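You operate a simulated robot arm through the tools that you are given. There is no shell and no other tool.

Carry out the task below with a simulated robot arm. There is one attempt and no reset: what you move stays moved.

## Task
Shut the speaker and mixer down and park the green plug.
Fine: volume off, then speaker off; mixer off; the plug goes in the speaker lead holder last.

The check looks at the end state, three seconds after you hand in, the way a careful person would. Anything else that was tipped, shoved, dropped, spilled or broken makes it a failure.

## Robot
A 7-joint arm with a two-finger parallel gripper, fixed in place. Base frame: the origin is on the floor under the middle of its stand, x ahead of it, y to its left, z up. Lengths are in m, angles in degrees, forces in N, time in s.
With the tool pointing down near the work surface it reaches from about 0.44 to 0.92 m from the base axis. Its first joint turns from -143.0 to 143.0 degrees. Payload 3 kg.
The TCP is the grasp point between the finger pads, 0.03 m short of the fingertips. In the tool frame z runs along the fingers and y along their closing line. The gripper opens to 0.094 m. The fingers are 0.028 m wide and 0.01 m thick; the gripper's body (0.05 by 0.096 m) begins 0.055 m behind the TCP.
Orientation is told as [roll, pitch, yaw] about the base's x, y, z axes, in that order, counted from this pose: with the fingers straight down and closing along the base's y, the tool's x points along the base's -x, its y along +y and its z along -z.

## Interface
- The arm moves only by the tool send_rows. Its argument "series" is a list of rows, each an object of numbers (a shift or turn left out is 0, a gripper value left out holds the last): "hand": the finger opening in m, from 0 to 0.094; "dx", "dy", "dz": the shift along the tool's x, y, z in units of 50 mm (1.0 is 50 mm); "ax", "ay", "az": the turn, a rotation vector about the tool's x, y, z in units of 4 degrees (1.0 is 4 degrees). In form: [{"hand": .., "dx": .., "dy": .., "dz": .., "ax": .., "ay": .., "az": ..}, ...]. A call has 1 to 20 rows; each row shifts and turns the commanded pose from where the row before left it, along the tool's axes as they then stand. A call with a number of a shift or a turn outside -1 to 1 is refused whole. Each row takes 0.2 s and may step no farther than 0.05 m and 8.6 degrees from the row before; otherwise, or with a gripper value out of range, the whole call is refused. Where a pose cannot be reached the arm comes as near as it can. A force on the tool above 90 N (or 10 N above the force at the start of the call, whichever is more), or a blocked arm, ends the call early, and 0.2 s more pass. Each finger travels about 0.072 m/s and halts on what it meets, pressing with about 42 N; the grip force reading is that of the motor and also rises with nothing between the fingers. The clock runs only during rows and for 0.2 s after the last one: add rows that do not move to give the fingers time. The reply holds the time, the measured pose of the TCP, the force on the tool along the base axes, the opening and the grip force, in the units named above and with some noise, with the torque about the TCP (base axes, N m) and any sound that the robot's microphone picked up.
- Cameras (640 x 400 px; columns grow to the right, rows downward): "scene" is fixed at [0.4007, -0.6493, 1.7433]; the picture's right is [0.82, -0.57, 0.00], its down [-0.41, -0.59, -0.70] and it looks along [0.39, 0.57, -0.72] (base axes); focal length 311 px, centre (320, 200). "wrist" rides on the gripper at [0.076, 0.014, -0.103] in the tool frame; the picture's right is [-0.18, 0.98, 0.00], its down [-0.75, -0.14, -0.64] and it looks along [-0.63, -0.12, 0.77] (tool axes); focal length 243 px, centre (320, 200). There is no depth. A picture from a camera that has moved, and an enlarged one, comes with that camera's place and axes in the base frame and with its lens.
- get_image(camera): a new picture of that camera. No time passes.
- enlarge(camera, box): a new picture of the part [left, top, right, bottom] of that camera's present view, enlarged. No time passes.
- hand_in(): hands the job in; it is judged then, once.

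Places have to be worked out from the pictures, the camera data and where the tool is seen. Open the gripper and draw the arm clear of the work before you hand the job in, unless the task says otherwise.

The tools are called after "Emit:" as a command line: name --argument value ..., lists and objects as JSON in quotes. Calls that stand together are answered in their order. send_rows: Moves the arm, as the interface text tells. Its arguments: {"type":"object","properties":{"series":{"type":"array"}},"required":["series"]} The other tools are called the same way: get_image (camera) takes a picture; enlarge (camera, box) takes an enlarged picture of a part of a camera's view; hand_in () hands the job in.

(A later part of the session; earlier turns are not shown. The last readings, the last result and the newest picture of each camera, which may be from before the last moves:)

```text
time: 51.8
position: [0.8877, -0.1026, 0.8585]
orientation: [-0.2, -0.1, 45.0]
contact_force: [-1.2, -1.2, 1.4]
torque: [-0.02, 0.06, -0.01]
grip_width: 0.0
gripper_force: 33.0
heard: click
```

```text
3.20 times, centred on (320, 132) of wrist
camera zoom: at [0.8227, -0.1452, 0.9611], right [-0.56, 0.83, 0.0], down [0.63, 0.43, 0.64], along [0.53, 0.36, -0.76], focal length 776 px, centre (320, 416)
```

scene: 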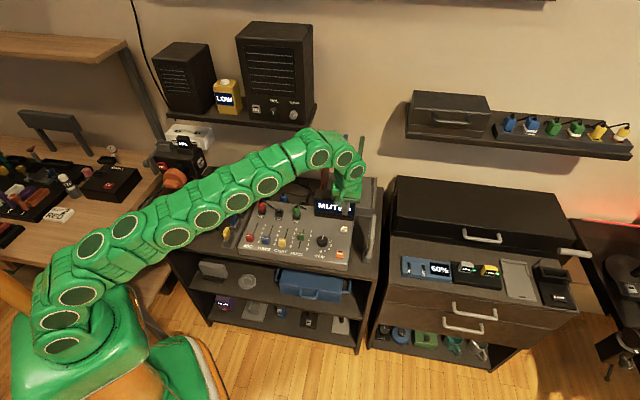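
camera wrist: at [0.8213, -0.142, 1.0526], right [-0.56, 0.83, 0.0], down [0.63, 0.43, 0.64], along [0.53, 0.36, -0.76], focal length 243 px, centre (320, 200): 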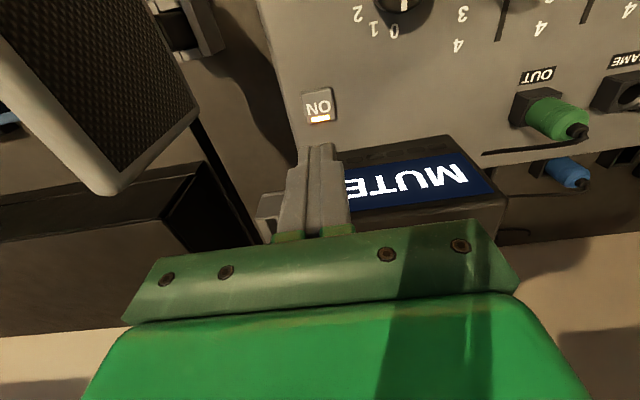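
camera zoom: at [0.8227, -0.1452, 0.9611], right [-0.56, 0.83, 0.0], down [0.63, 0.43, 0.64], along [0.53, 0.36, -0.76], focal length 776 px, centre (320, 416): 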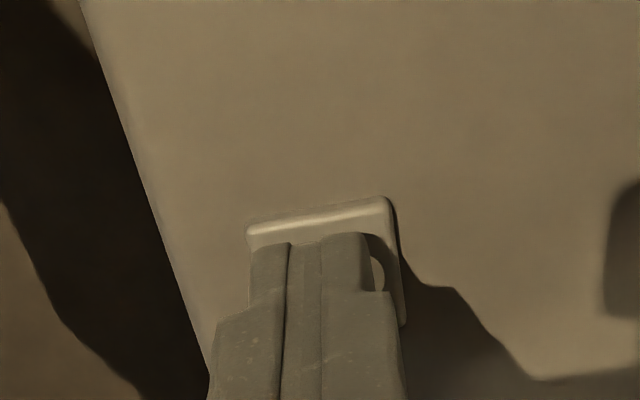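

Click heard and the display went dark: the mixer is off. I lift straight up and look at the plug and holders.

Emit:
send_rows --series '[{"dz": -0.3}, {"dz": -0.8}, {"dz": -0.8}, {"dz": -0.8}, {"dz": -0.8}, {"hand": 0.06}]'

Emit:
get_image --camera "wrist"

Emit:
enlarge --camera "scene" --box '[200, 160, 400, 285]'

Emit:
enlarge --camera "wrist" --box '[460, 60, 640, 200]'

```text
time: 53.2
position: [0.8764, -0.1006, 1.018]
orientation: [-0.1, -0.1, 45.0]
contact_force: [-1.2, -0.3, 1.0]
torque: [-0.02, 0.02, 0.01]
grip_width: 0.0532
gripper_force: 0.1
out of reach, approached as far as the arm can: row 5
```

```text
taken
camera wrist: at [0.812, -0.1447, 1.1197], right [-0.56, 0.83, 0.0], down [0.63, 0.43, 0.64], along [0.53, 0.36, -0.77], focal length 243 px, centre (320, 200)
```

wrist: 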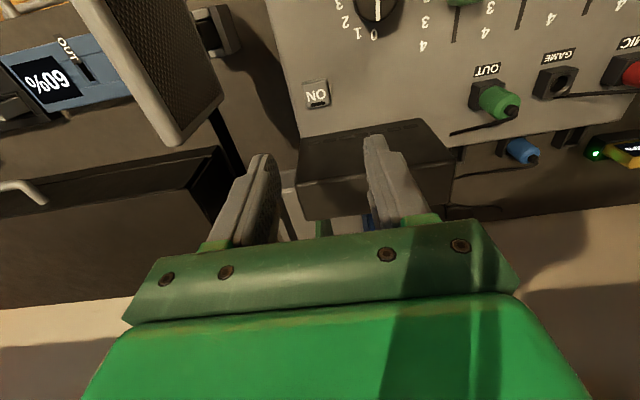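

```text
3.20 times, centred on (300, 222) of scene
camera zoom: at [0.4007, -0.6493, 1.7433], right [0.82, -0.57, 0.0], down [-0.41, -0.59, -0.7], along [0.39, 0.57, -0.72], focal length 996 px, centre (384, 128)
```

zoom: 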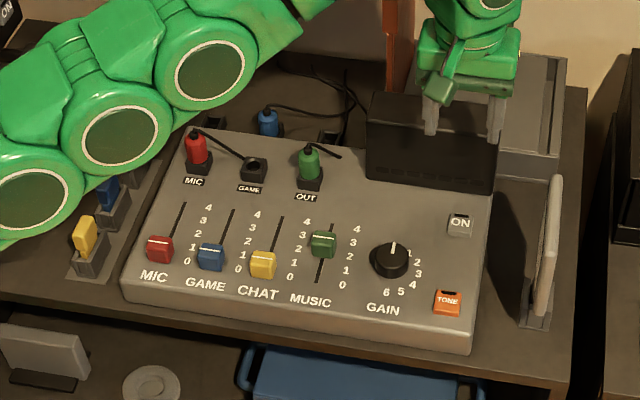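

```text
2.86 times, centred on (550, 130) of wrist
camera zoom: at [0.812, -0.1447, 1.1197], right [-0.56, 0.83, 0.0], down [0.63, 0.43, 0.64], along [0.53, 0.36, -0.77], focal length 693 px, centre (-337, 400)
```

zoom: 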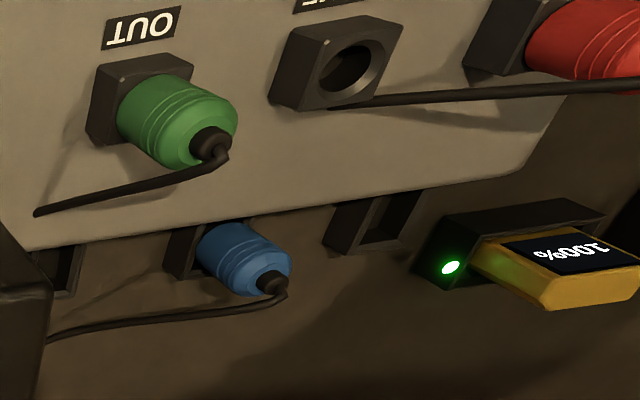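

The mixer is off (display dark, ON indicator dark). Now I move the open hand back over the middle of the mixer to get a closer look at the green plug, its cable and the holders.

Emit:
send_rows --series '[{"dy": 0.8, "dx": 0.2, "dz": -0.1}, {"dy": 0.8, "dx": 0.2, "dz": -0.1}, {"dy": 0.8, "dx": 0.2, "dz": -0.1}, {"dy": 0.8, "dx": 0.1, "dz": -0.1}, {"dy": 0.4, "dz": -0.1}, {}]'

Emit:
get_image --camera "wrist"

Emit:
enlarge --camera "wrist" --box '[230, 60, 430, 220]'

Emit:
enlarge --camera "scene" --box '[275, 185, 325, 225]'

```text
time: 54.6
position: [0.7227, 0.0008, 1.042]
orientation: [-0.1, -0.1, 44.9]
contact_force: [0.4, 0.0, 0.3]
torque: [-0.01, -0.01, -0.01]
grip_width: 0.06
gripper_force: 0.2
```

```text
taken
camera wrist: at [0.6585, -0.0416, 1.1431], right [-0.56, 0.83, 0.0], down [0.63, 0.43, 0.64], along [0.53, 0.36, -0.77], focal length 243 px, centre (320, 200)
```

wrist: 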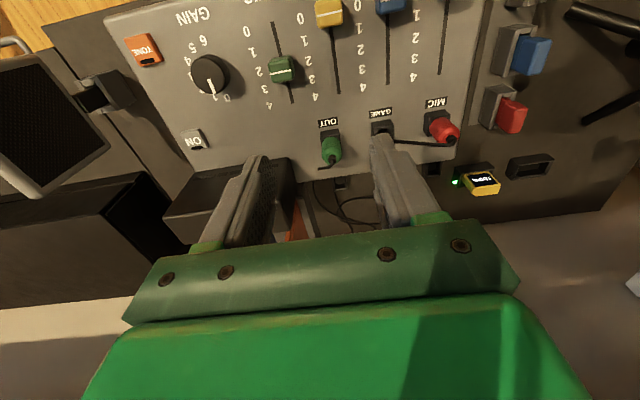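

```text
2.50 times, centred on (330, 140) of wrist
camera zoom: at [0.6585, -0.0416, 1.1431], right [-0.56, 0.83, 0.0], down [0.63, 0.43, 0.64], along [0.53, 0.36, -0.77], focal length 606 px, centre (295, 350)
```

zoom: 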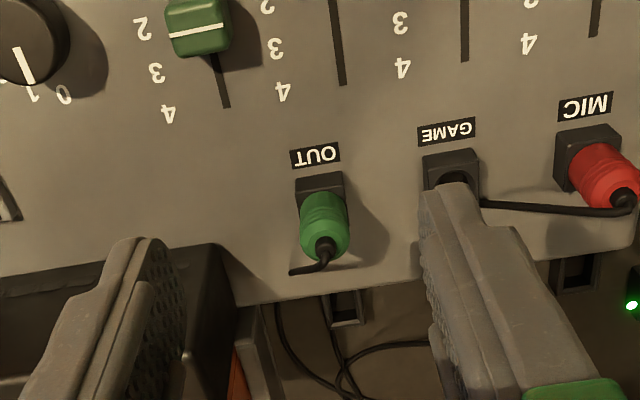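

```text
10.00 times, centred on (300, 205) of scene
camera zoom: at [0.4007, -0.6493, 1.7433], right [0.82, -0.57, 0.0], down [-0.41, -0.59, -0.7], along [0.39, 0.57, -0.72], focal length 3113 px, centre (520, 150)
```

zoom: 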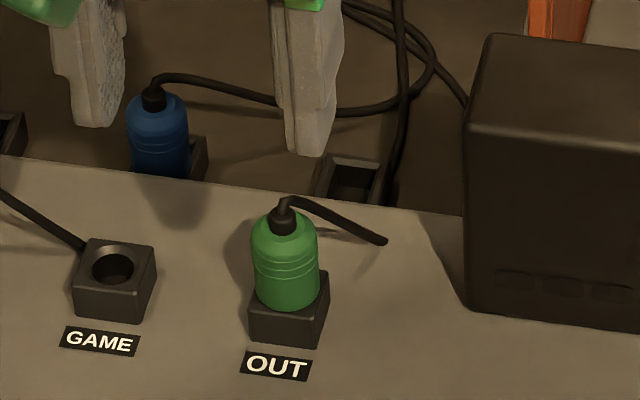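

The plug's body top is about (0.783, 0.063, 0.868), with the socket top at about 0.833, and its cable leaves toward the back. Before choosing a holder I check arm-to-speaker clearance and look at the holders for labels.

Emit:
get_image --camera "scene"

Emit:
enlarge --camera "wrist" --box '[290, 150, 450, 230]'

Emit:
enlarge --camera "wrist" --box '[380, 120, 560, 220]'

```text
taken
```

scene: 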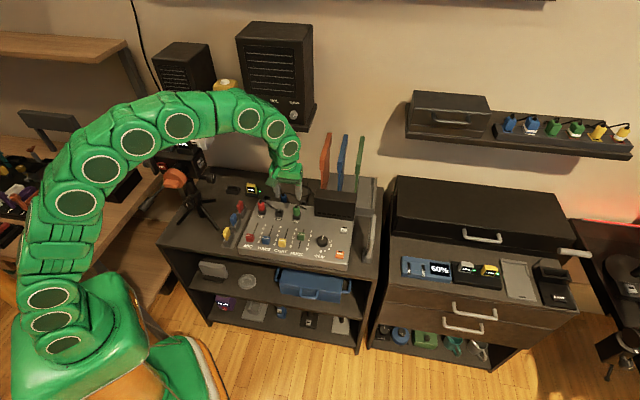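

```text
4.00 times, centred on (370, 190) of wrist
camera zoom: at [0.6585, -0.0416, 1.1431], right [-0.56, 0.83, 0.0], down [0.63, 0.43, 0.64], along [0.53, 0.36, -0.77], focal length 970 px, centre (120, 240)
```

zoom: 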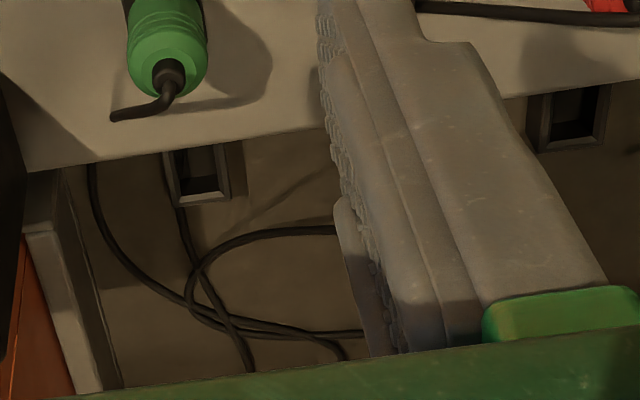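

```text
3.56 times, centred on (470, 170) of wrist
camera zoom: at [0.6585, -0.0416, 1.1431], right [-0.56, 0.83, 0.0], down [0.63, 0.43, 0.64], along [0.53, 0.36, -0.77], focal length 863 px, centre (-213, 307)
```

zoom: 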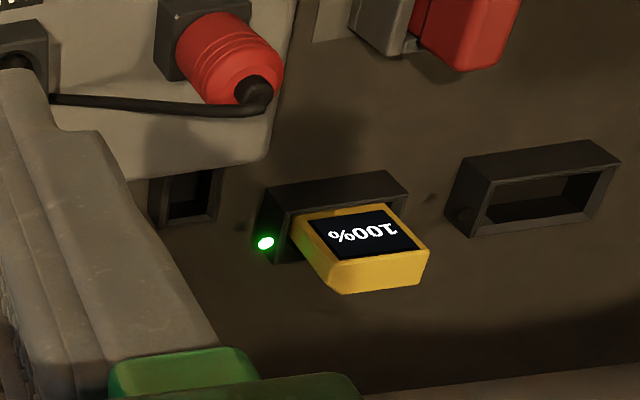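

No labels visible so far; the free right-hand holder lines up exactly behind OUT, just as the parked blue plug's holder lines up behind GAME. I move 7 cm further forward to look down at the holders for any marking.

Emit:
send_rows --series '[{"dx": -0.7, "dz": 0.2, "hand": 0.094}, {"dx": -0.7, "dz": 0.2}, {}]'

Emit:
get_image --camera "wrist"

Emit:
enlarge --camera "wrist" --box '[240, 80, 420, 200]'

Emit:
get_image --camera "scene"

```text
time: 55.4
position: [0.7741, 0.0507, 1.02]
orientation: [-0.2, -0.1, 45.0]
contact_force: [-0.2, 1.0, 0.9]
torque: [0.0, 0.01, 0.01]
grip_width: 0.0941
gripper_force: 0.1
```

```text
taken
camera wrist: at [0.7096, 0.007, 1.1225], right [-0.56, 0.83, 0.0], down [0.63, 0.43, 0.64], along [0.53, 0.36, -0.76], focal length 243 px, centre (320, 200)
```

wrist: 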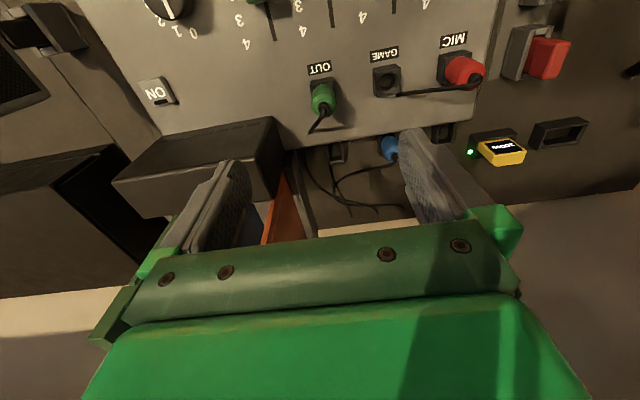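

```text
3.33 times, centred on (330, 140) of wrist
camera zoom: at [0.7096, 0.007, 1.1225], right [-0.56, 0.83, 0.0], down [0.63, 0.43, 0.64], along [0.53, 0.36, -0.76], focal length 809 px, centre (287, 400)
```

zoom: 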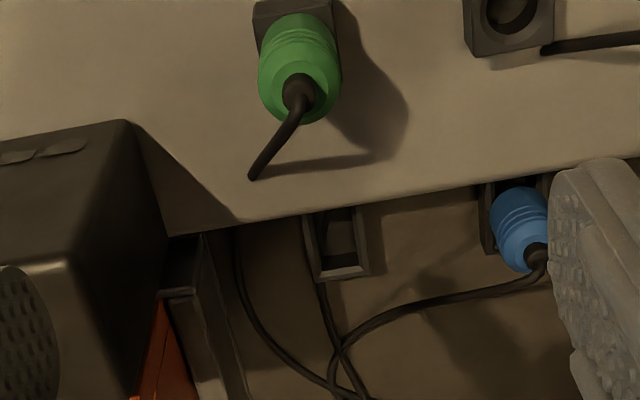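

```text
taken
```

scene: 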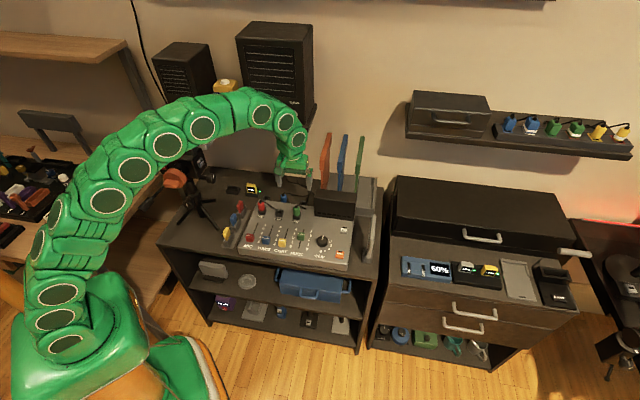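

The holder is unlabelled but sits right behind OUT at about (0.853, 0.134), top z ≈ 0.788, under the shelf's front edge. I tilt the hand 16° (leaning back toward the robot) to stay clear of the shelf, and come down to about 7 cm above grasp height.

Emit:
send_rows --series '[{"ay": -1, "hand": 0.05}, {"ay": -1}, {"ay": -1}, {"ay": -1}, {"dx": 0.165, "dy": 0.025, "dz": 0.785}, {"dx": 0.165, "dy": 0.025, "dz": 0.785}, {}]'

Emit:
get_image --camera "wrist"

Emit:
enlarge --camera "wrist" --box '[230, 70, 410, 190]'

Emit:
enlarge --camera "scene" --box '[260, 150, 350, 230]'

```text
time: 57.0
position: [0.7752, 0.0562, 0.9434]
orientation: [-0.1, -16.0, 45.0]
contact_force: [-0.7, 0.0, -0.1]
torque: [0.0, 0.02, -0.03]
grip_width: 0.05
gripper_force: 0.1
```

```text
taken
camera wrist: at [0.6935, -0.0049, 1.0204], right [-0.57, 0.82, 0.05], down [0.48, 0.29, 0.83], along [0.66, 0.49, -0.56], focal length 243 px, centre (320, 200)
```

wrist: 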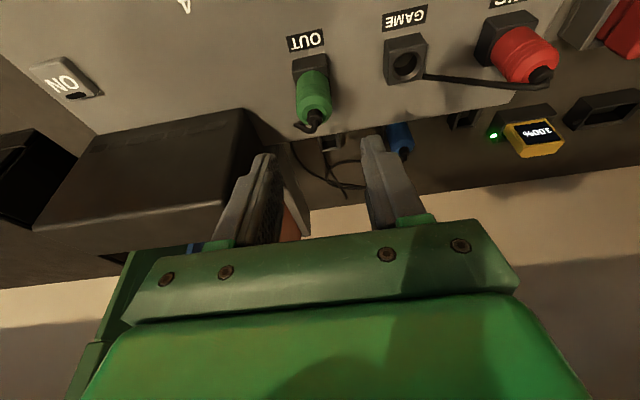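

```text
3.33 times, centred on (320, 130) of wrist
camera zoom: at [0.6935, -0.0049, 1.0204], right [-0.57, 0.82, 0.05], down [0.48, 0.29, 0.83], along [0.66, 0.49, -0.56], focal length 809 px, centre (320, 433)
```

zoom: 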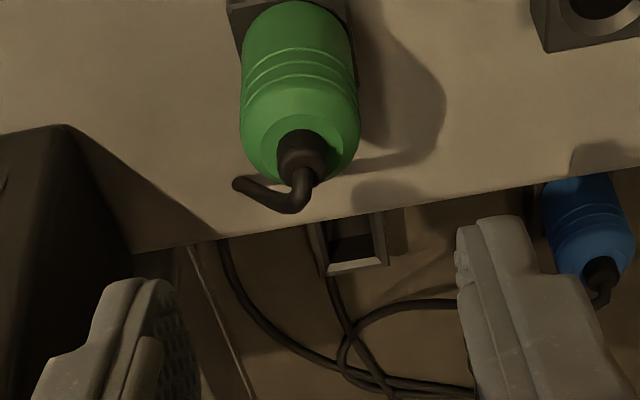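

```text
5.00 times, centred on (305, 190) of scene
camera zoom: at [0.4007, -0.6493, 1.7433], right [0.82, -0.57, 0.0], down [-0.41, -0.59, -0.7], along [0.39, 0.57, -0.72], focal length 1556 px, centre (395, 250)
```

zoom: 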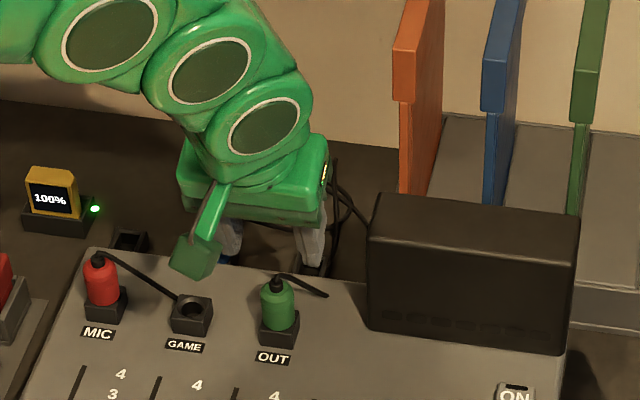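

The plug is at about (u 0.5095, v 0.5945), i.e. roughly centred ahead of the fingers. I lower straight down 53 mm so the fingertips start to straddle the plug, then check.

Emit:
send_rows --series '[{"dx": 0.127, "dy": -0.011, "dz": 0.515}, {"dx": 0.127, "dy": -0.011, "dz": 0.515}, {}]'

Emit:
get_image --camera "wrist"

Emit:
enlarge --camera "wrist" --box '[230, 80, 410, 200]'

Emit:
enlarge --camera "scene" --box '[270, 180, 330, 230]'

```text
time: 57.8
position: [0.779, 0.057, 0.8897]
orientation: [-0.3, -16.1, 45.1]
contact_force: [0.1, 0.1, -0.4]
torque: [0.01, 0.02, -0.01]
grip_width: 0.0498
gripper_force: 0.1
```

```text
taken
camera wrist: at [0.6972, -0.0044, 0.9667], right [-0.57, 0.82, 0.05], down [0.48, 0.29, 0.83], along [0.66, 0.49, -0.56], focal length 243 px, centre (320, 200)
```

wrist: 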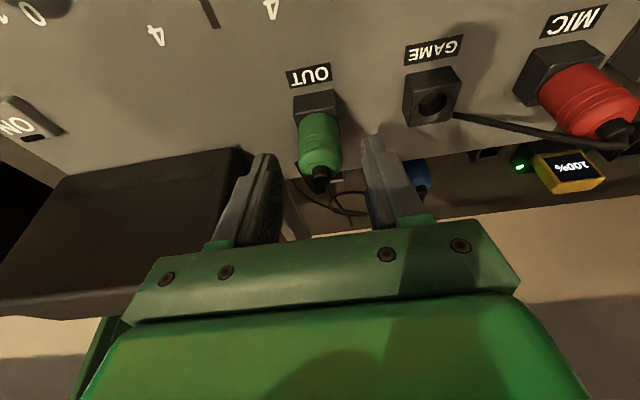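

```text
3.33 times, centred on (320, 140) of wrist
camera zoom: at [0.6972, -0.0044, 0.9667], right [-0.57, 0.82, 0.05], down [0.48, 0.29, 0.83], along [0.66, 0.49, -0.56], focal length 809 px, centre (320, 400)
```

zoom: 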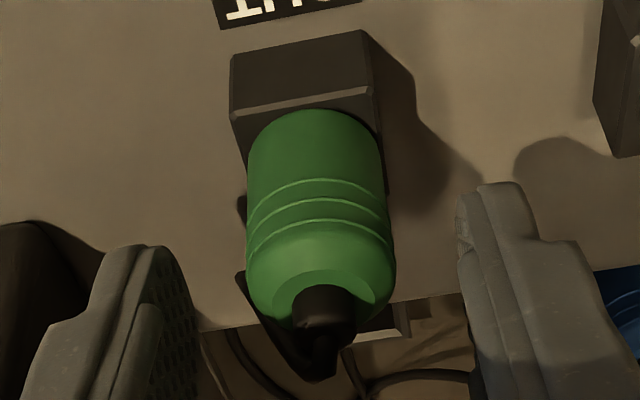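

```text
8.00 times, centred on (300, 205) of scene
camera zoom: at [0.4007, -0.6493, 1.7433], right [0.82, -0.57, 0.0], down [-0.41, -0.59, -0.7], along [0.39, 0.57, -0.72], focal length 2490 px, centre (480, 160)
```

zoom: 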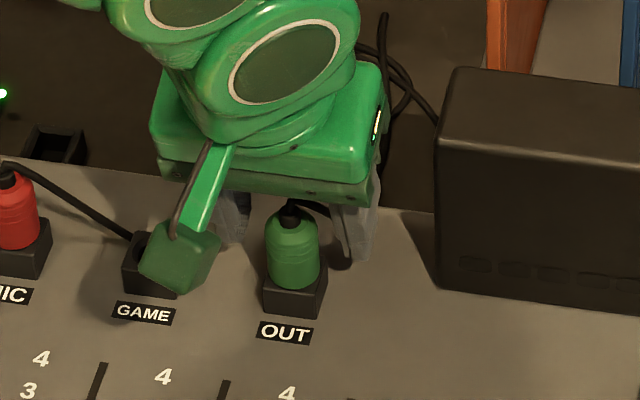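

The plug is centred between the open fingers. I lower the last 19 mm, leaving ~4 mm above the socket block, and close on the plug.

Emit:
send_rows --series '[{"dx": 0.035, "dz": 0.19}, {"dx": 0.035, "dz": 0.19}, {}, {"hand": 0.015}, {}, {}, {}]'

Emit:
enlarge --camera "wrist" --box '[230, 80, 410, 200]'

Emit:
enlarge --camera "scene" --box '[270, 180, 330, 230]'

```text
time: 59.4
position: [0.7789, 0.059, 0.8697]
orientation: [-0.1, -16.0, 45.1]
contact_force: [-22.5, 18.6, 5.9]
torque: [0.61, 0.82, 0.32]
grip_width: 0.0262
gripper_force: 45.5
```

```text
3.33 times, centred on (320, 140) of wrist
camera zoom: at [0.6977, -0.0023, 0.9469], right [-0.57, 0.82, 0.05], down [0.49, 0.29, 0.83], along [0.66, 0.49, -0.56], focal length 809 px, centre (320, 400)
```

zoom: 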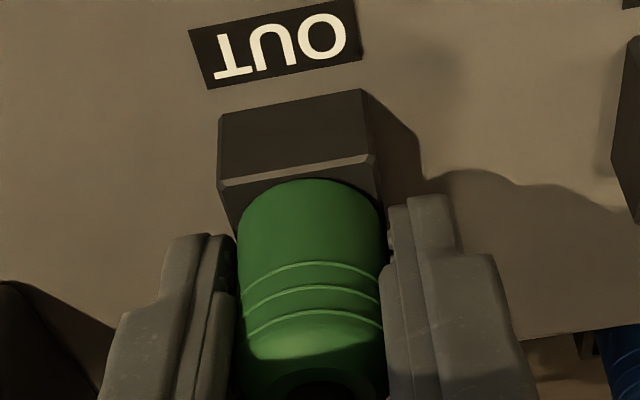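

```text
8.00 times, centred on (300, 205) of scene
camera zoom: at [0.4007, -0.6493, 1.7433], right [0.82, -0.57, 0.0], down [-0.41, -0.59, -0.7], along [0.39, 0.57, -0.72], focal length 2490 px, centre (480, 160)
```

zoom: 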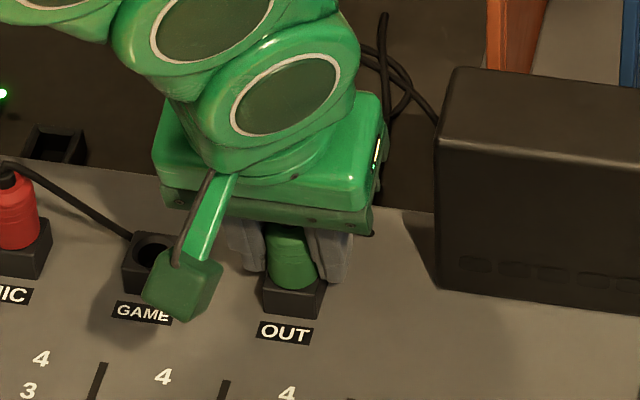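

The plug is gripped (26 mm, 45 N) with some sideways strain from a 1.5 mm offset. I relieve that, then pull straight up in small steps.

Emit:
send_rows --series '[{"dy": 0.03}, {}, {"dx": -0.055, "dz": -0.192}, {"dx": -0.055, "dz": -0.192}]'

Emit:
enlarge --camera "wrist" --box '[230, 80, 410, 200]'

Emit:
enlarge --camera "scene" --box '[270, 180, 330, 230]'

```text
time: 60.4
position: [0.7795, 0.0592, 0.8894]
orientation: [-0.3, -16.2, 44.9]
contact_force: [-0.6, 0.0, -0.5]
torque: [0.02, 0.0, -0.01]
grip_width: 0.0234
gripper_force: 41.9
```

```text
3.33 times, centred on (320, 140) of wrist
camera zoom: at [0.6966, -0.0023, 0.9675], right [-0.57, 0.82, 0.05], down [0.48, 0.29, 0.83], along [0.67, 0.49, -0.56], focal length 809 px, centre (320, 400)
```

zoom: 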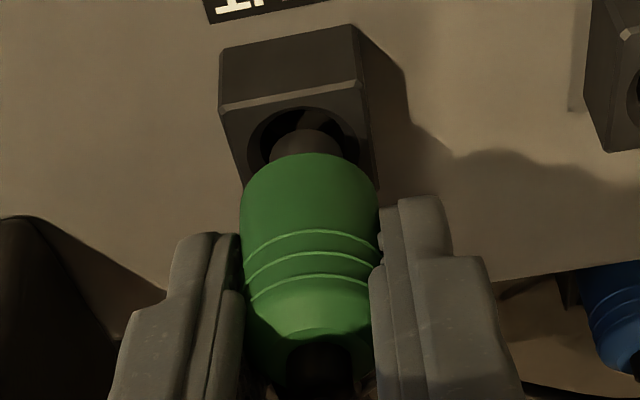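

```text
8.00 times, centred on (300, 205) of scene
camera zoom: at [0.4007, -0.6493, 1.7433], right [0.82, -0.57, 0.0], down [-0.41, -0.59, -0.7], along [0.39, 0.57, -0.72], focal length 2490 px, centre (480, 160)
```

zoom: 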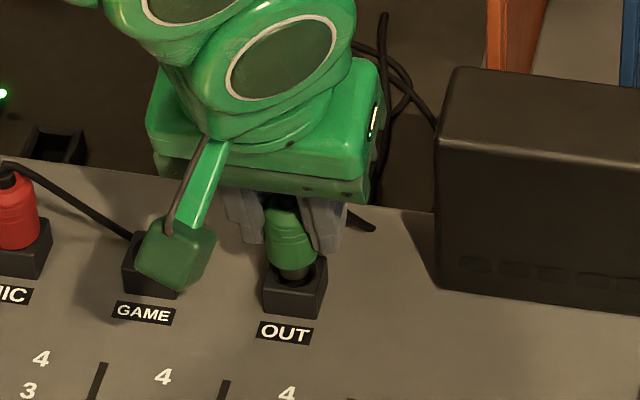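

The plug is coming out (dark tip visible), but the fingers slid ~6 mm up it and the grip width dropped to 23 mm. I hold still a moment and look closely before going on.

Emit:
send_rows --series '[{}, {}]'

Emit:
enlarge --camera "wrist" --box '[280, 100, 370, 210]'

Emit:
enlarge --camera "scene" --box '[285, 195, 315, 225]'

```text
time: 61.0
position: [0.7799, 0.0584, 0.8888]
orientation: [-0.1, -16.1, 45.0]
contact_force: [0.2, 0.3, -0.3]
torque: [-0.01, 0.03, -0.01]
grip_width: 0.0231
gripper_force: 41.9
```

```text
3.64 times, centred on (325, 155) of wrist
camera zoom: at [0.6965, -0.0019, 0.9667], right [-0.57, 0.82, 0.05], down [0.48, 0.29, 0.83], along [0.66, 0.49, -0.56], focal length 882 px, centre (302, 364)
```

zoom: 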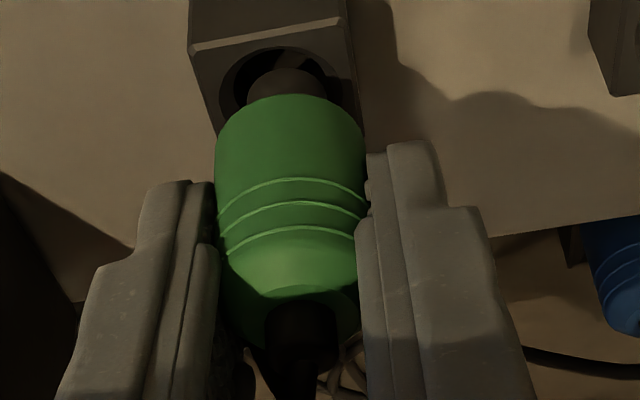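

```text
13.33 times, centred on (300, 210) of scene
camera zoom: at [0.4007, -0.6493, 1.7433], right [0.82, -0.57, 0.0], down [-0.41, -0.59, -0.7], along [0.39, 0.57, -0.72], focal length 4150 px, centre (587, 67)
```

zoom: 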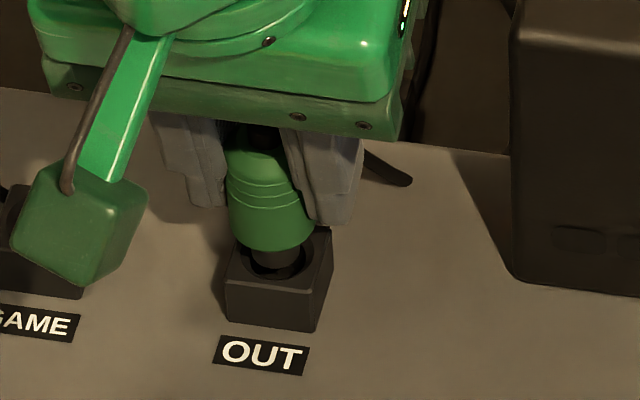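

The grip is now on the plug's tapered shoulder, which is insecure. While its tip is still captured in the socket I open slightly, see how it sits, and plan a lower re-grip.

Emit:
send_rows --series '[{"hand": 0.036}, {}, {}]'

Emit:
enlarge --camera "wrist" --box '[280, 100, 370, 210]'

Emit:
enlarge --camera "scene" --box '[285, 195, 315, 225]'

```text
time: 61.8
position: [0.7797, 0.0592, 0.889]
orientation: [-0.2, -16.1, 45.1]
contact_force: [0.4, 0.1, 0.2]
torque: [0.0, 0.05, 0.01]
grip_width: 0.0359
gripper_force: 0.1
```

```text
3.64 times, centred on (325, 155) of wrist
camera zoom: at [0.6965, -0.0019, 0.9666], right [-0.57, 0.82, 0.05], down [0.48, 0.29, 0.83], along [0.66, 0.49, -0.56], focal length 882 px, centre (302, 364)
```

zoom: 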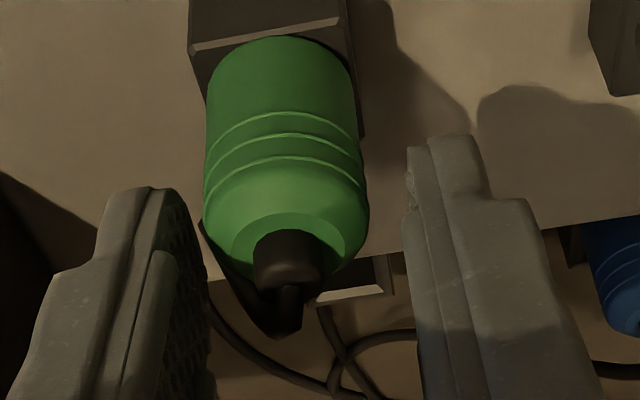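

```text
13.33 times, centred on (300, 210) of scene
camera zoom: at [0.4007, -0.6493, 1.7433], right [0.82, -0.57, 0.0], down [-0.41, -0.59, -0.7], along [0.39, 0.57, -0.72], focal length 4150 px, centre (587, 67)
```

zoom: 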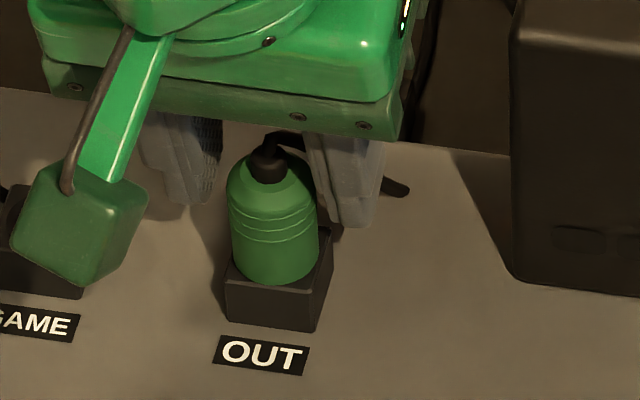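

The plug simply dropped back upright into OUT. I lower around it again with a slightly better sideways alignment and re-grip on the full-diameter part.

Emit:
send_rows --series '[{"dx": 0.055, "dy": 0.015, "dz": 0.19}, {"dx": 0.055, "dz": 0.19}, {}, {"hand": 0.028}, {"hand": 0.015}, {}, {}]'

Emit:
enlarge --camera "wrist" --box '[280, 100, 370, 210]'

Emit:
enlarge --camera "scene" --box '[285, 195, 315, 225]'

```text
time: 63.4
position: [0.7793, 0.0587, 0.8697]
orientation: [-0.3, -16.3, 44.9]
contact_force: [32.8, -16.9, -18.3]
torque: [-0.41, -1.12, -0.01]
grip_width: 0.0264
gripper_force: 41.6
```

```text
3.64 times, centred on (325, 155) of wrist
camera zoom: at [0.697, -0.002, 0.9462], right [-0.57, 0.82, 0.05], down [0.48, 0.29, 0.83], along [0.67, 0.49, -0.56], focal length 882 px, centre (302, 364)
```

zoom: 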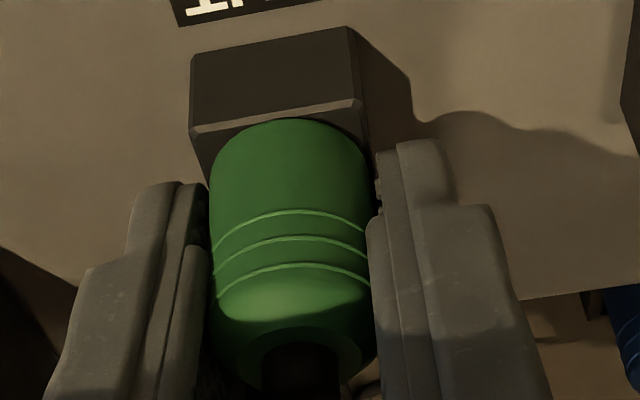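

```text
13.33 times, centred on (300, 210) of scene
camera zoom: at [0.4007, -0.6493, 1.7433], right [0.82, -0.57, 0.0], down [-0.41, -0.59, -0.7], along [0.39, 0.57, -0.72], focal length 4150 px, centre (587, 67)
```

zoom: 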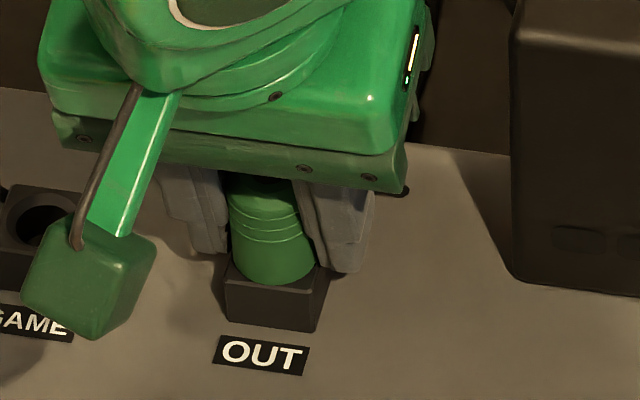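

Now the strain is the other way (about 35 N toward +u), so the true centre lies in between. I shift ~0.9 mm and re-read the force before pulling.

Emit:
send_rows --series '[{"dy": -0.018}, {}, {}]'

```text
time: 64.2
position: [0.7799, 0.0584, 0.8697]
orientation: [-0.2, -16.2, 44.9]
contact_force: [37.3, -8.3, -11.6]
torque: [-0.01, -0.96, -0.03]
grip_width: 0.0265
gripper_force: 42.4
```

Sideways force dropped only a little. I shift another 1 mm the same way and re-read.

Emit:
send_rows --series '[{"dy": -0.02}, {}, {}]'

```text
time: 65.0
position: [0.7794, 0.058, 0.8699]
orientation: [-0.1, -16.2, 45.0]
contact_force: [22.4, 4.4, 0.2]
torque: [0.28, -0.29, -0.04]
grip_width: 0.0264
gripper_force: 42.4
```

Getting better (13 N in u, 19 N in v remain). I nudge 0.6 mm further in u and 0.9 mm in v.

Emit:
send_rows --series '[{"dy": -0.012, "dx": -0.017, "dz": 0.005}, {}, {}]'

```text
time: 65.8
position: [0.7795, 0.0596, 0.8708]
orientation: [-0.1, -16.1, 45.0]
contact_force: [-3.6, 5.3, 8.9]
torque: [0.09, 0.51, 0.1]
grip_width: 0.0266
gripper_force: 42.0
```

Strain is now nearly zero. I pull straight up slowly, 3 mm per step for 15 mm.

Emit:
send_rows --series '[{"dx": -0.0165, "dz": -0.0577}, {"dx": -0.0165, "dz": -0.0577}, {"dx": -0.0165, "dz": -0.0577}, {"dx": -0.0165, "dz": -0.0577}, {"dx": -0.0165, "dz": -0.0577}]'

Emit:
enlarge --camera "wrist" --box '[280, 100, 370, 210]'

Emit:
enlarge --camera "scene" --box '[285, 195, 315, 225]'

```text
time: 67.0
position: [0.779, 0.0579, 0.8849]
orientation: [-0.2, -16.2, 45.1]
contact_force: [0.2, 0.4, 0.0]
torque: [0.02, 0.01, 0.01]
grip_width: 0.0238
gripper_force: 42.8
```

```text
3.64 times, centred on (325, 155) of wrist
camera zoom: at [0.6975, -0.0034, 0.9624], right [-0.57, 0.82, 0.05], down [0.48, 0.29, 0.83], along [0.66, 0.49, -0.56], focal length 882 px, centre (302, 364)
```

zoom: 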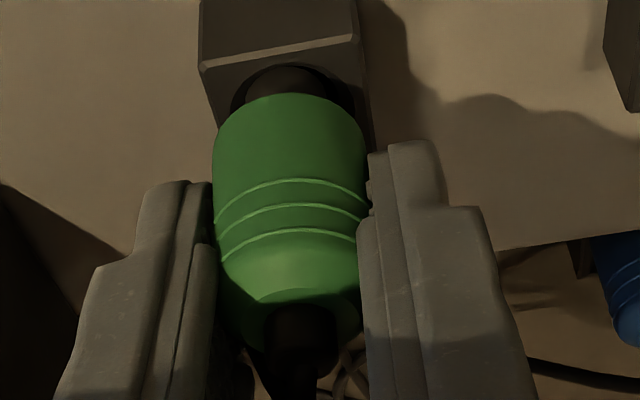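

```text
13.33 times, centred on (300, 210) of scene
camera zoom: at [0.4007, -0.6493, 1.7433], right [0.82, -0.57, 0.0], down [-0.41, -0.59, -0.7], along [0.39, 0.57, -0.72], focal length 4150 px, centre (587, 67)
```

zoom: 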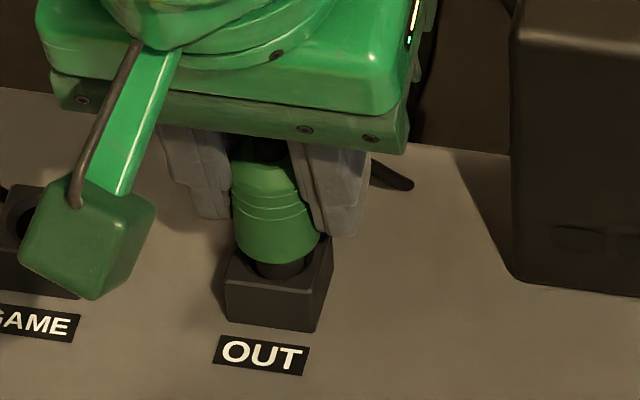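

The plug is out by ~9 mm and free (force ≈ 0), though the hand slid ~6 mm up on it again as the socket let go. I lift a further 6 mm while the tip is still guided by the socket, to see whether it now follows without slipping.

Emit:
send_rows --series '[{"dx": -0.0165, "dz": -0.0577}, {"dx": -0.0165, "dz": -0.0577}, {}, {}]'

Emit:
enlarge --camera "wrist" --box '[280, 100, 370, 210]'

Emit:
enlarge --camera "scene" --box '[285, 195, 315, 225]'

```text
time: 68.0
position: [0.7801, 0.0587, 0.8909]
orientation: [-0.2, -16.1, 45.0]
contact_force: [0.5, 1.2, -1.0]
torque: [0.04, -0.01, -0.02]
grip_width: 0.0238
gripper_force: 42.4
```

```text
3.64 times, centred on (325, 155) of wrist
camera zoom: at [0.6978, -0.0028, 0.9684], right [-0.57, 0.82, 0.05], down [0.48, 0.29, 0.83], along [0.66, 0.49, -0.56], focal length 882 px, centre (302, 364)
```

zoom: 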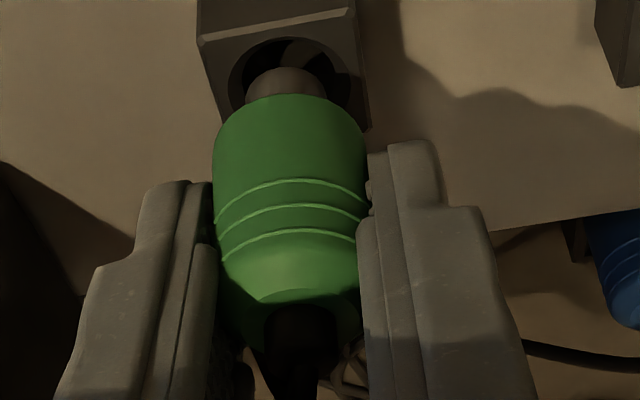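

```text
13.33 times, centred on (300, 210) of scene
camera zoom: at [0.4007, -0.6493, 1.7433], right [0.82, -0.57, 0.0], down [-0.41, -0.59, -0.7], along [0.39, 0.57, -0.72], focal length 4150 px, centre (587, 67)
```

zoom: 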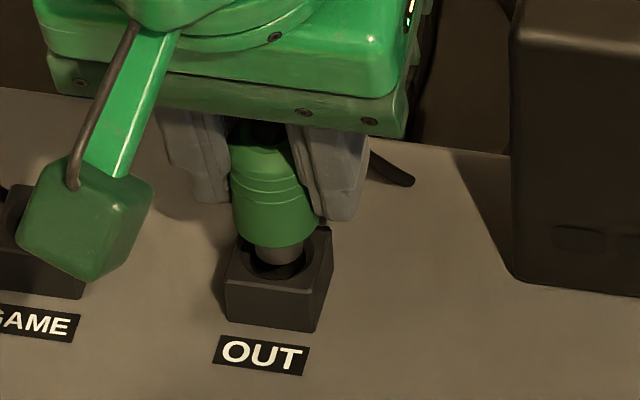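

The plug now follows without slipping (width steady at 23.8 mm). I keep lifting, another 20 mm.

Emit:
send_rows --series '[{"dx": -0.022, "dz": -0.077}, {"dx": -0.022, "dz": -0.077}, {"dx": -0.022, "dz": -0.077}, {"dx": -0.022, "dz": -0.077}, {"dx": -0.022, "dz": -0.077}, {}]'

Emit:
enlarge --camera "wrist" --box '[240, 70, 400, 210]'

Emit:
enlarge --camera "scene" --box '[275, 185, 325, 225]'

Emit:
get_image --camera "scene"

```text
time: 69.4
position: [0.7805, 0.0574, 0.9114]
orientation: [-0.2, -16.0, 44.9]
contact_force: [0.4, 0.5, 0.0]
torque: [-0.04, -0.03, -0.01]
grip_width: 0.0236
gripper_force: 41.7
```

```text
2.86 times, centred on (320, 140) of wrist
camera zoom: at [0.698, -0.0031, 0.9878], right [-0.57, 0.82, 0.05], down [0.48, 0.29, 0.83], along [0.67, 0.49, -0.56], focal length 693 px, centre (320, 371)
```

zoom: 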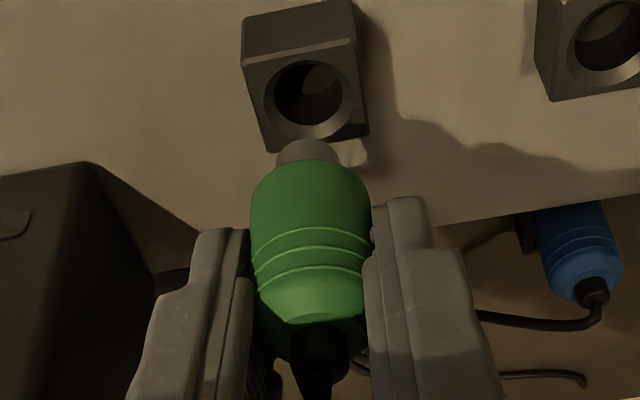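

```text
10.00 times, centred on (300, 205) of scene
camera zoom: at [0.4007, -0.6493, 1.7433], right [0.82, -0.57, 0.0], down [-0.41, -0.59, -0.7], along [0.39, 0.57, -0.72], focal length 3113 px, centre (520, 150)
```

zoom: 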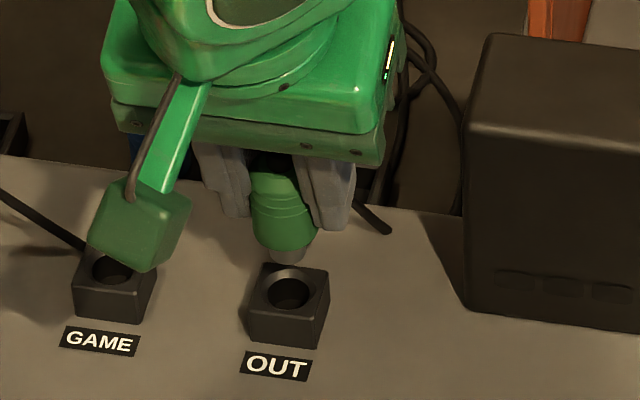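

```text
taken
```

scene: 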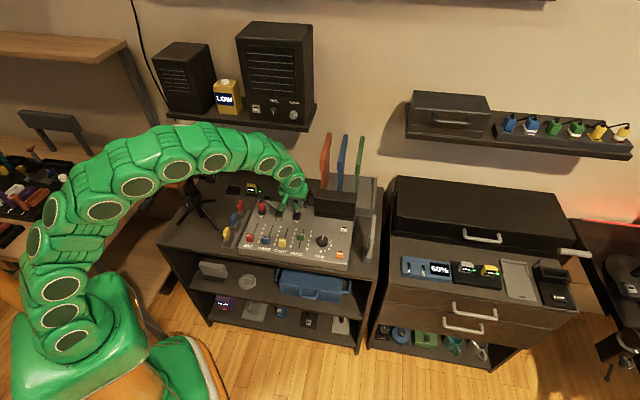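

The plug is completely out and upright. I carry it level toward the back, 90 mm, over the holder behind the mixer, keeping the same tilt to stay clear of the shelf.

Emit:
send_rows --series '[{"dx": -0.385, "dz": 0.11}, {"dx": -0.385, "dz": 0.11}, {"dx": -0.385, "dz": 0.11}, {}]'

Emit:
enlarge --camera "wrist" --box '[240, 70, 400, 210]'

Emit:
get_image --camera "scene"

Emit:
enlarge --camera "scene" --box '[265, 100, 345, 230]'

```text
time: 70.4
position: [0.8243, 0.1028, 0.9116]
orientation: [-0.2, -16.1, 45.1]
contact_force: [0.0, -0.6, -0.3]
torque: [-0.01, 0.01, 0.04]
grip_width: 0.0234
gripper_force: 41.9
```

```text
2.86 times, centred on (320, 140) of wrist
camera zoom: at [0.7404, 0.0405, 0.9893], right [-0.57, 0.82, 0.05], down [0.48, 0.29, 0.83], along [0.66, 0.49, -0.56], focal length 693 px, centre (320, 371)
```

zoom: 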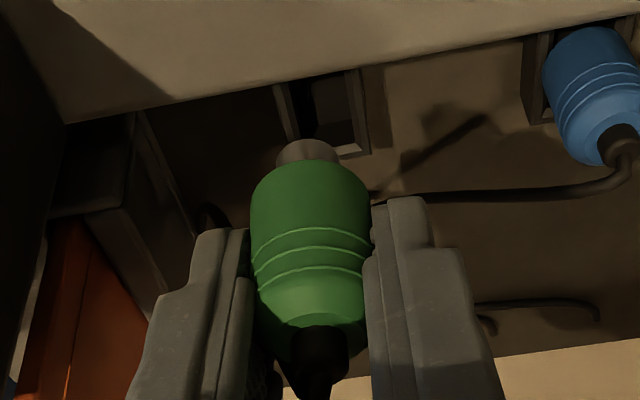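

```text
taken
```

scene: 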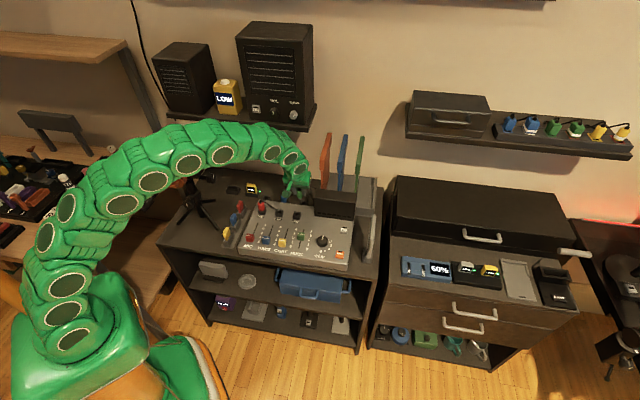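

```text
3.08 times, centred on (305, 165) of scene
camera zoom: at [0.4007, -0.6493, 1.7433], right [0.82, -0.57, 0.0], down [-0.41, -0.59, -0.7], along [0.39, 0.57, -0.72], focal length 958 px, centre (366, 308)
```

zoom: 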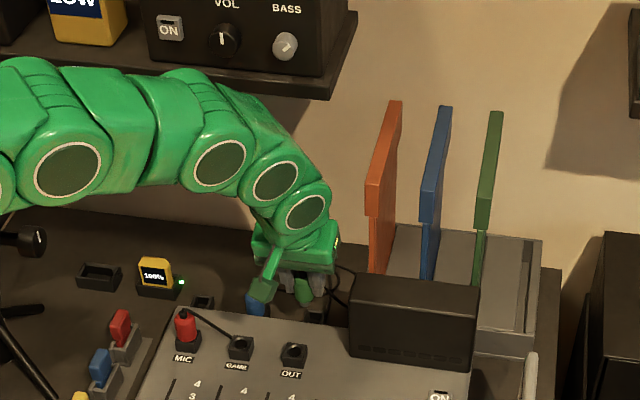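

The plug moved 6 cm and is still held. The holder centre is about 37 mm further back (v ≈ 0.70), and I move there slowly, watching the shelf clearance.

Emit:
send_rows --series '[{"dx": -0.356, "dz": 0.102}, {"dx": -0.356, "dz": 0.102}, {}]'

Emit:
enlarge --camera "wrist" --box '[240, 70, 400, 210]'

Emit:
enlarge --camera "scene" --box '[245, 90, 345, 220]'

Emit:
enlarge --camera "scene" --box '[280, 175, 330, 215]'

```text
time: 71.2
position: [0.8493, 0.1258, 0.9126]
orientation: [-0.2, -16.2, 44.9]
contact_force: [-0.6, 0.7, -1.0]
torque: [0.02, 0.03, 0.01]
grip_width: 0.0237
gripper_force: 42.1
```

```text
2.86 times, centred on (320, 140) of wrist
camera zoom: at [0.7664, 0.0655, 0.9894], right [-0.57, 0.82, 0.05], down [0.48, 0.29, 0.83], along [0.67, 0.49, -0.56], focal length 693 px, centre (320, 371)
```

zoom: 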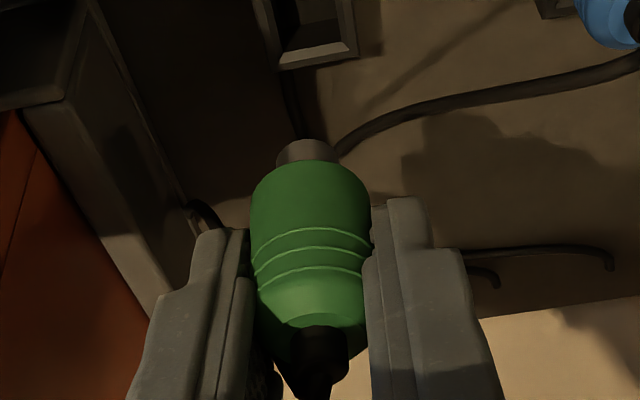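

```text
3.08 times, centred on (295, 155) of scene
camera zoom: at [0.4007, -0.6493, 1.7433], right [0.82, -0.57, 0.0], down [-0.41, -0.59, -0.7], along [0.39, 0.57, -0.72], focal length 958 px, centre (397, 338)
```

zoom: 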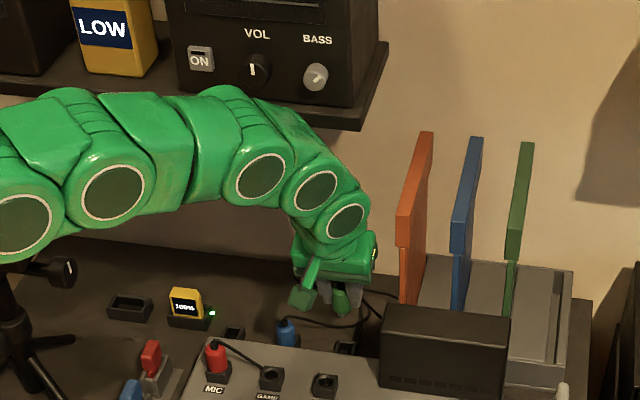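

```text
10.00 times, centred on (305, 195) of scene
camera zoom: at [0.4007, -0.6493, 1.7433], right [0.82, -0.57, 0.0], down [-0.41, -0.59, -0.7], along [0.39, 0.57, -0.72], focal length 3113 px, centre (470, 250)
```

zoom: 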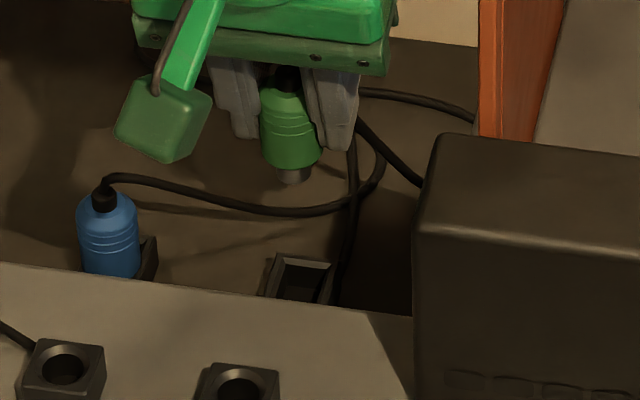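

Plug and holder are nearly aligned, but depth is uncertain by several mm. I lower ~55 mm with a small compromise correction so the tip hangs just above the holder, where the two can be compared directly.

Emit:
send_rows --series '[{"dx": 0.057, "dy": 0.03, "dz": 0.27}, {"dx": 0.057, "dz": 0.27}, {"dx": 0.057, "dz": 0.27}, {"dx": 0.057, "dz": 0.27}, {}]'

Emit:
enlarge --camera "wrist" --box '[240, 70, 400, 210]'

Emit:
enlarge --camera "scene" --box '[280, 175, 330, 215]'

Emit:
enlarge --camera "scene" --box '[245, 90, 345, 220]'

```text
time: 72.4
position: [0.851, 0.1316, 0.8566]
orientation: [-0.3, -16.1, 45.0]
contact_force: [-0.2, 0.3, -0.3]
torque: [-0.03, 0.03, -0.02]
grip_width: 0.0232
gripper_force: 42.1
```

```text
2.86 times, centred on (320, 140) of wrist
camera zoom: at [0.7693, 0.0697, 0.9332], right [-0.57, 0.82, 0.05], down [0.48, 0.29, 0.83], along [0.66, 0.49, -0.56], focal length 693 px, centre (320, 371)
```

zoom: 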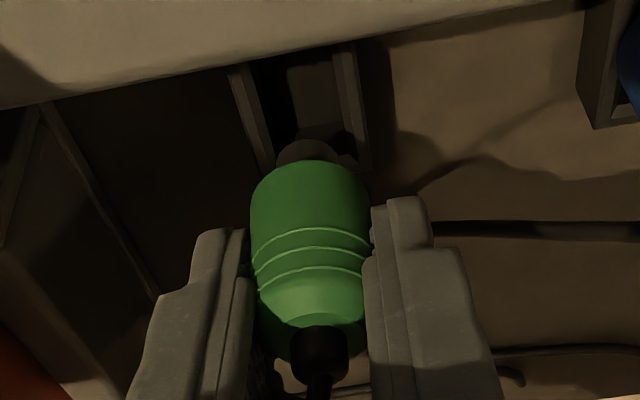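

```text
10.00 times, centred on (305, 195) of scene
camera zoom: at [0.4007, -0.6493, 1.7433], right [0.82, -0.57, 0.0], down [-0.41, -0.59, -0.7], along [0.39, 0.57, -0.72], focal length 3113 px, centre (470, 250)
```

zoom: 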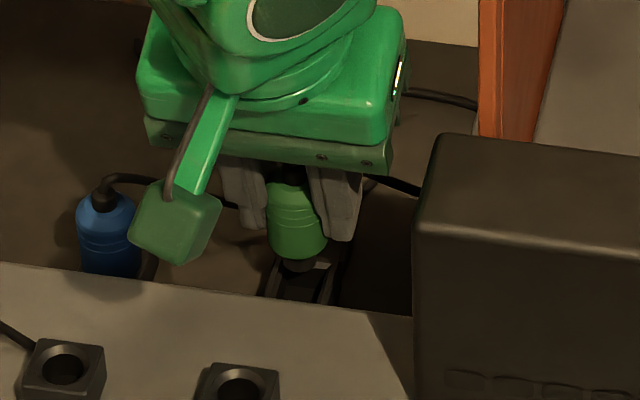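

```text
3.08 times, centred on (295, 155) of scene
camera zoom: at [0.4007, -0.6493, 1.7433], right [0.82, -0.57, 0.0], down [-0.41, -0.59, -0.7], along [0.39, 0.57, -0.72], focal length 958 px, centre (397, 338)
```

zoom: 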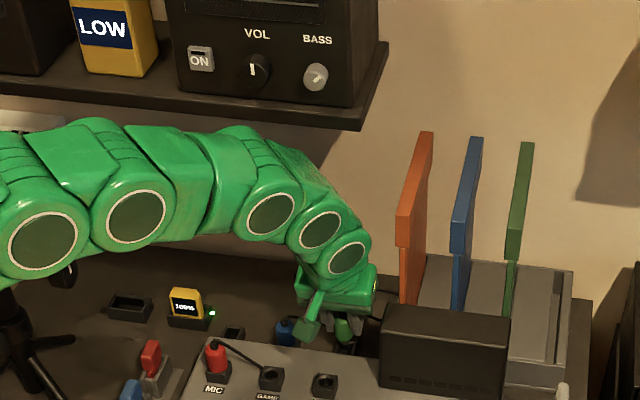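

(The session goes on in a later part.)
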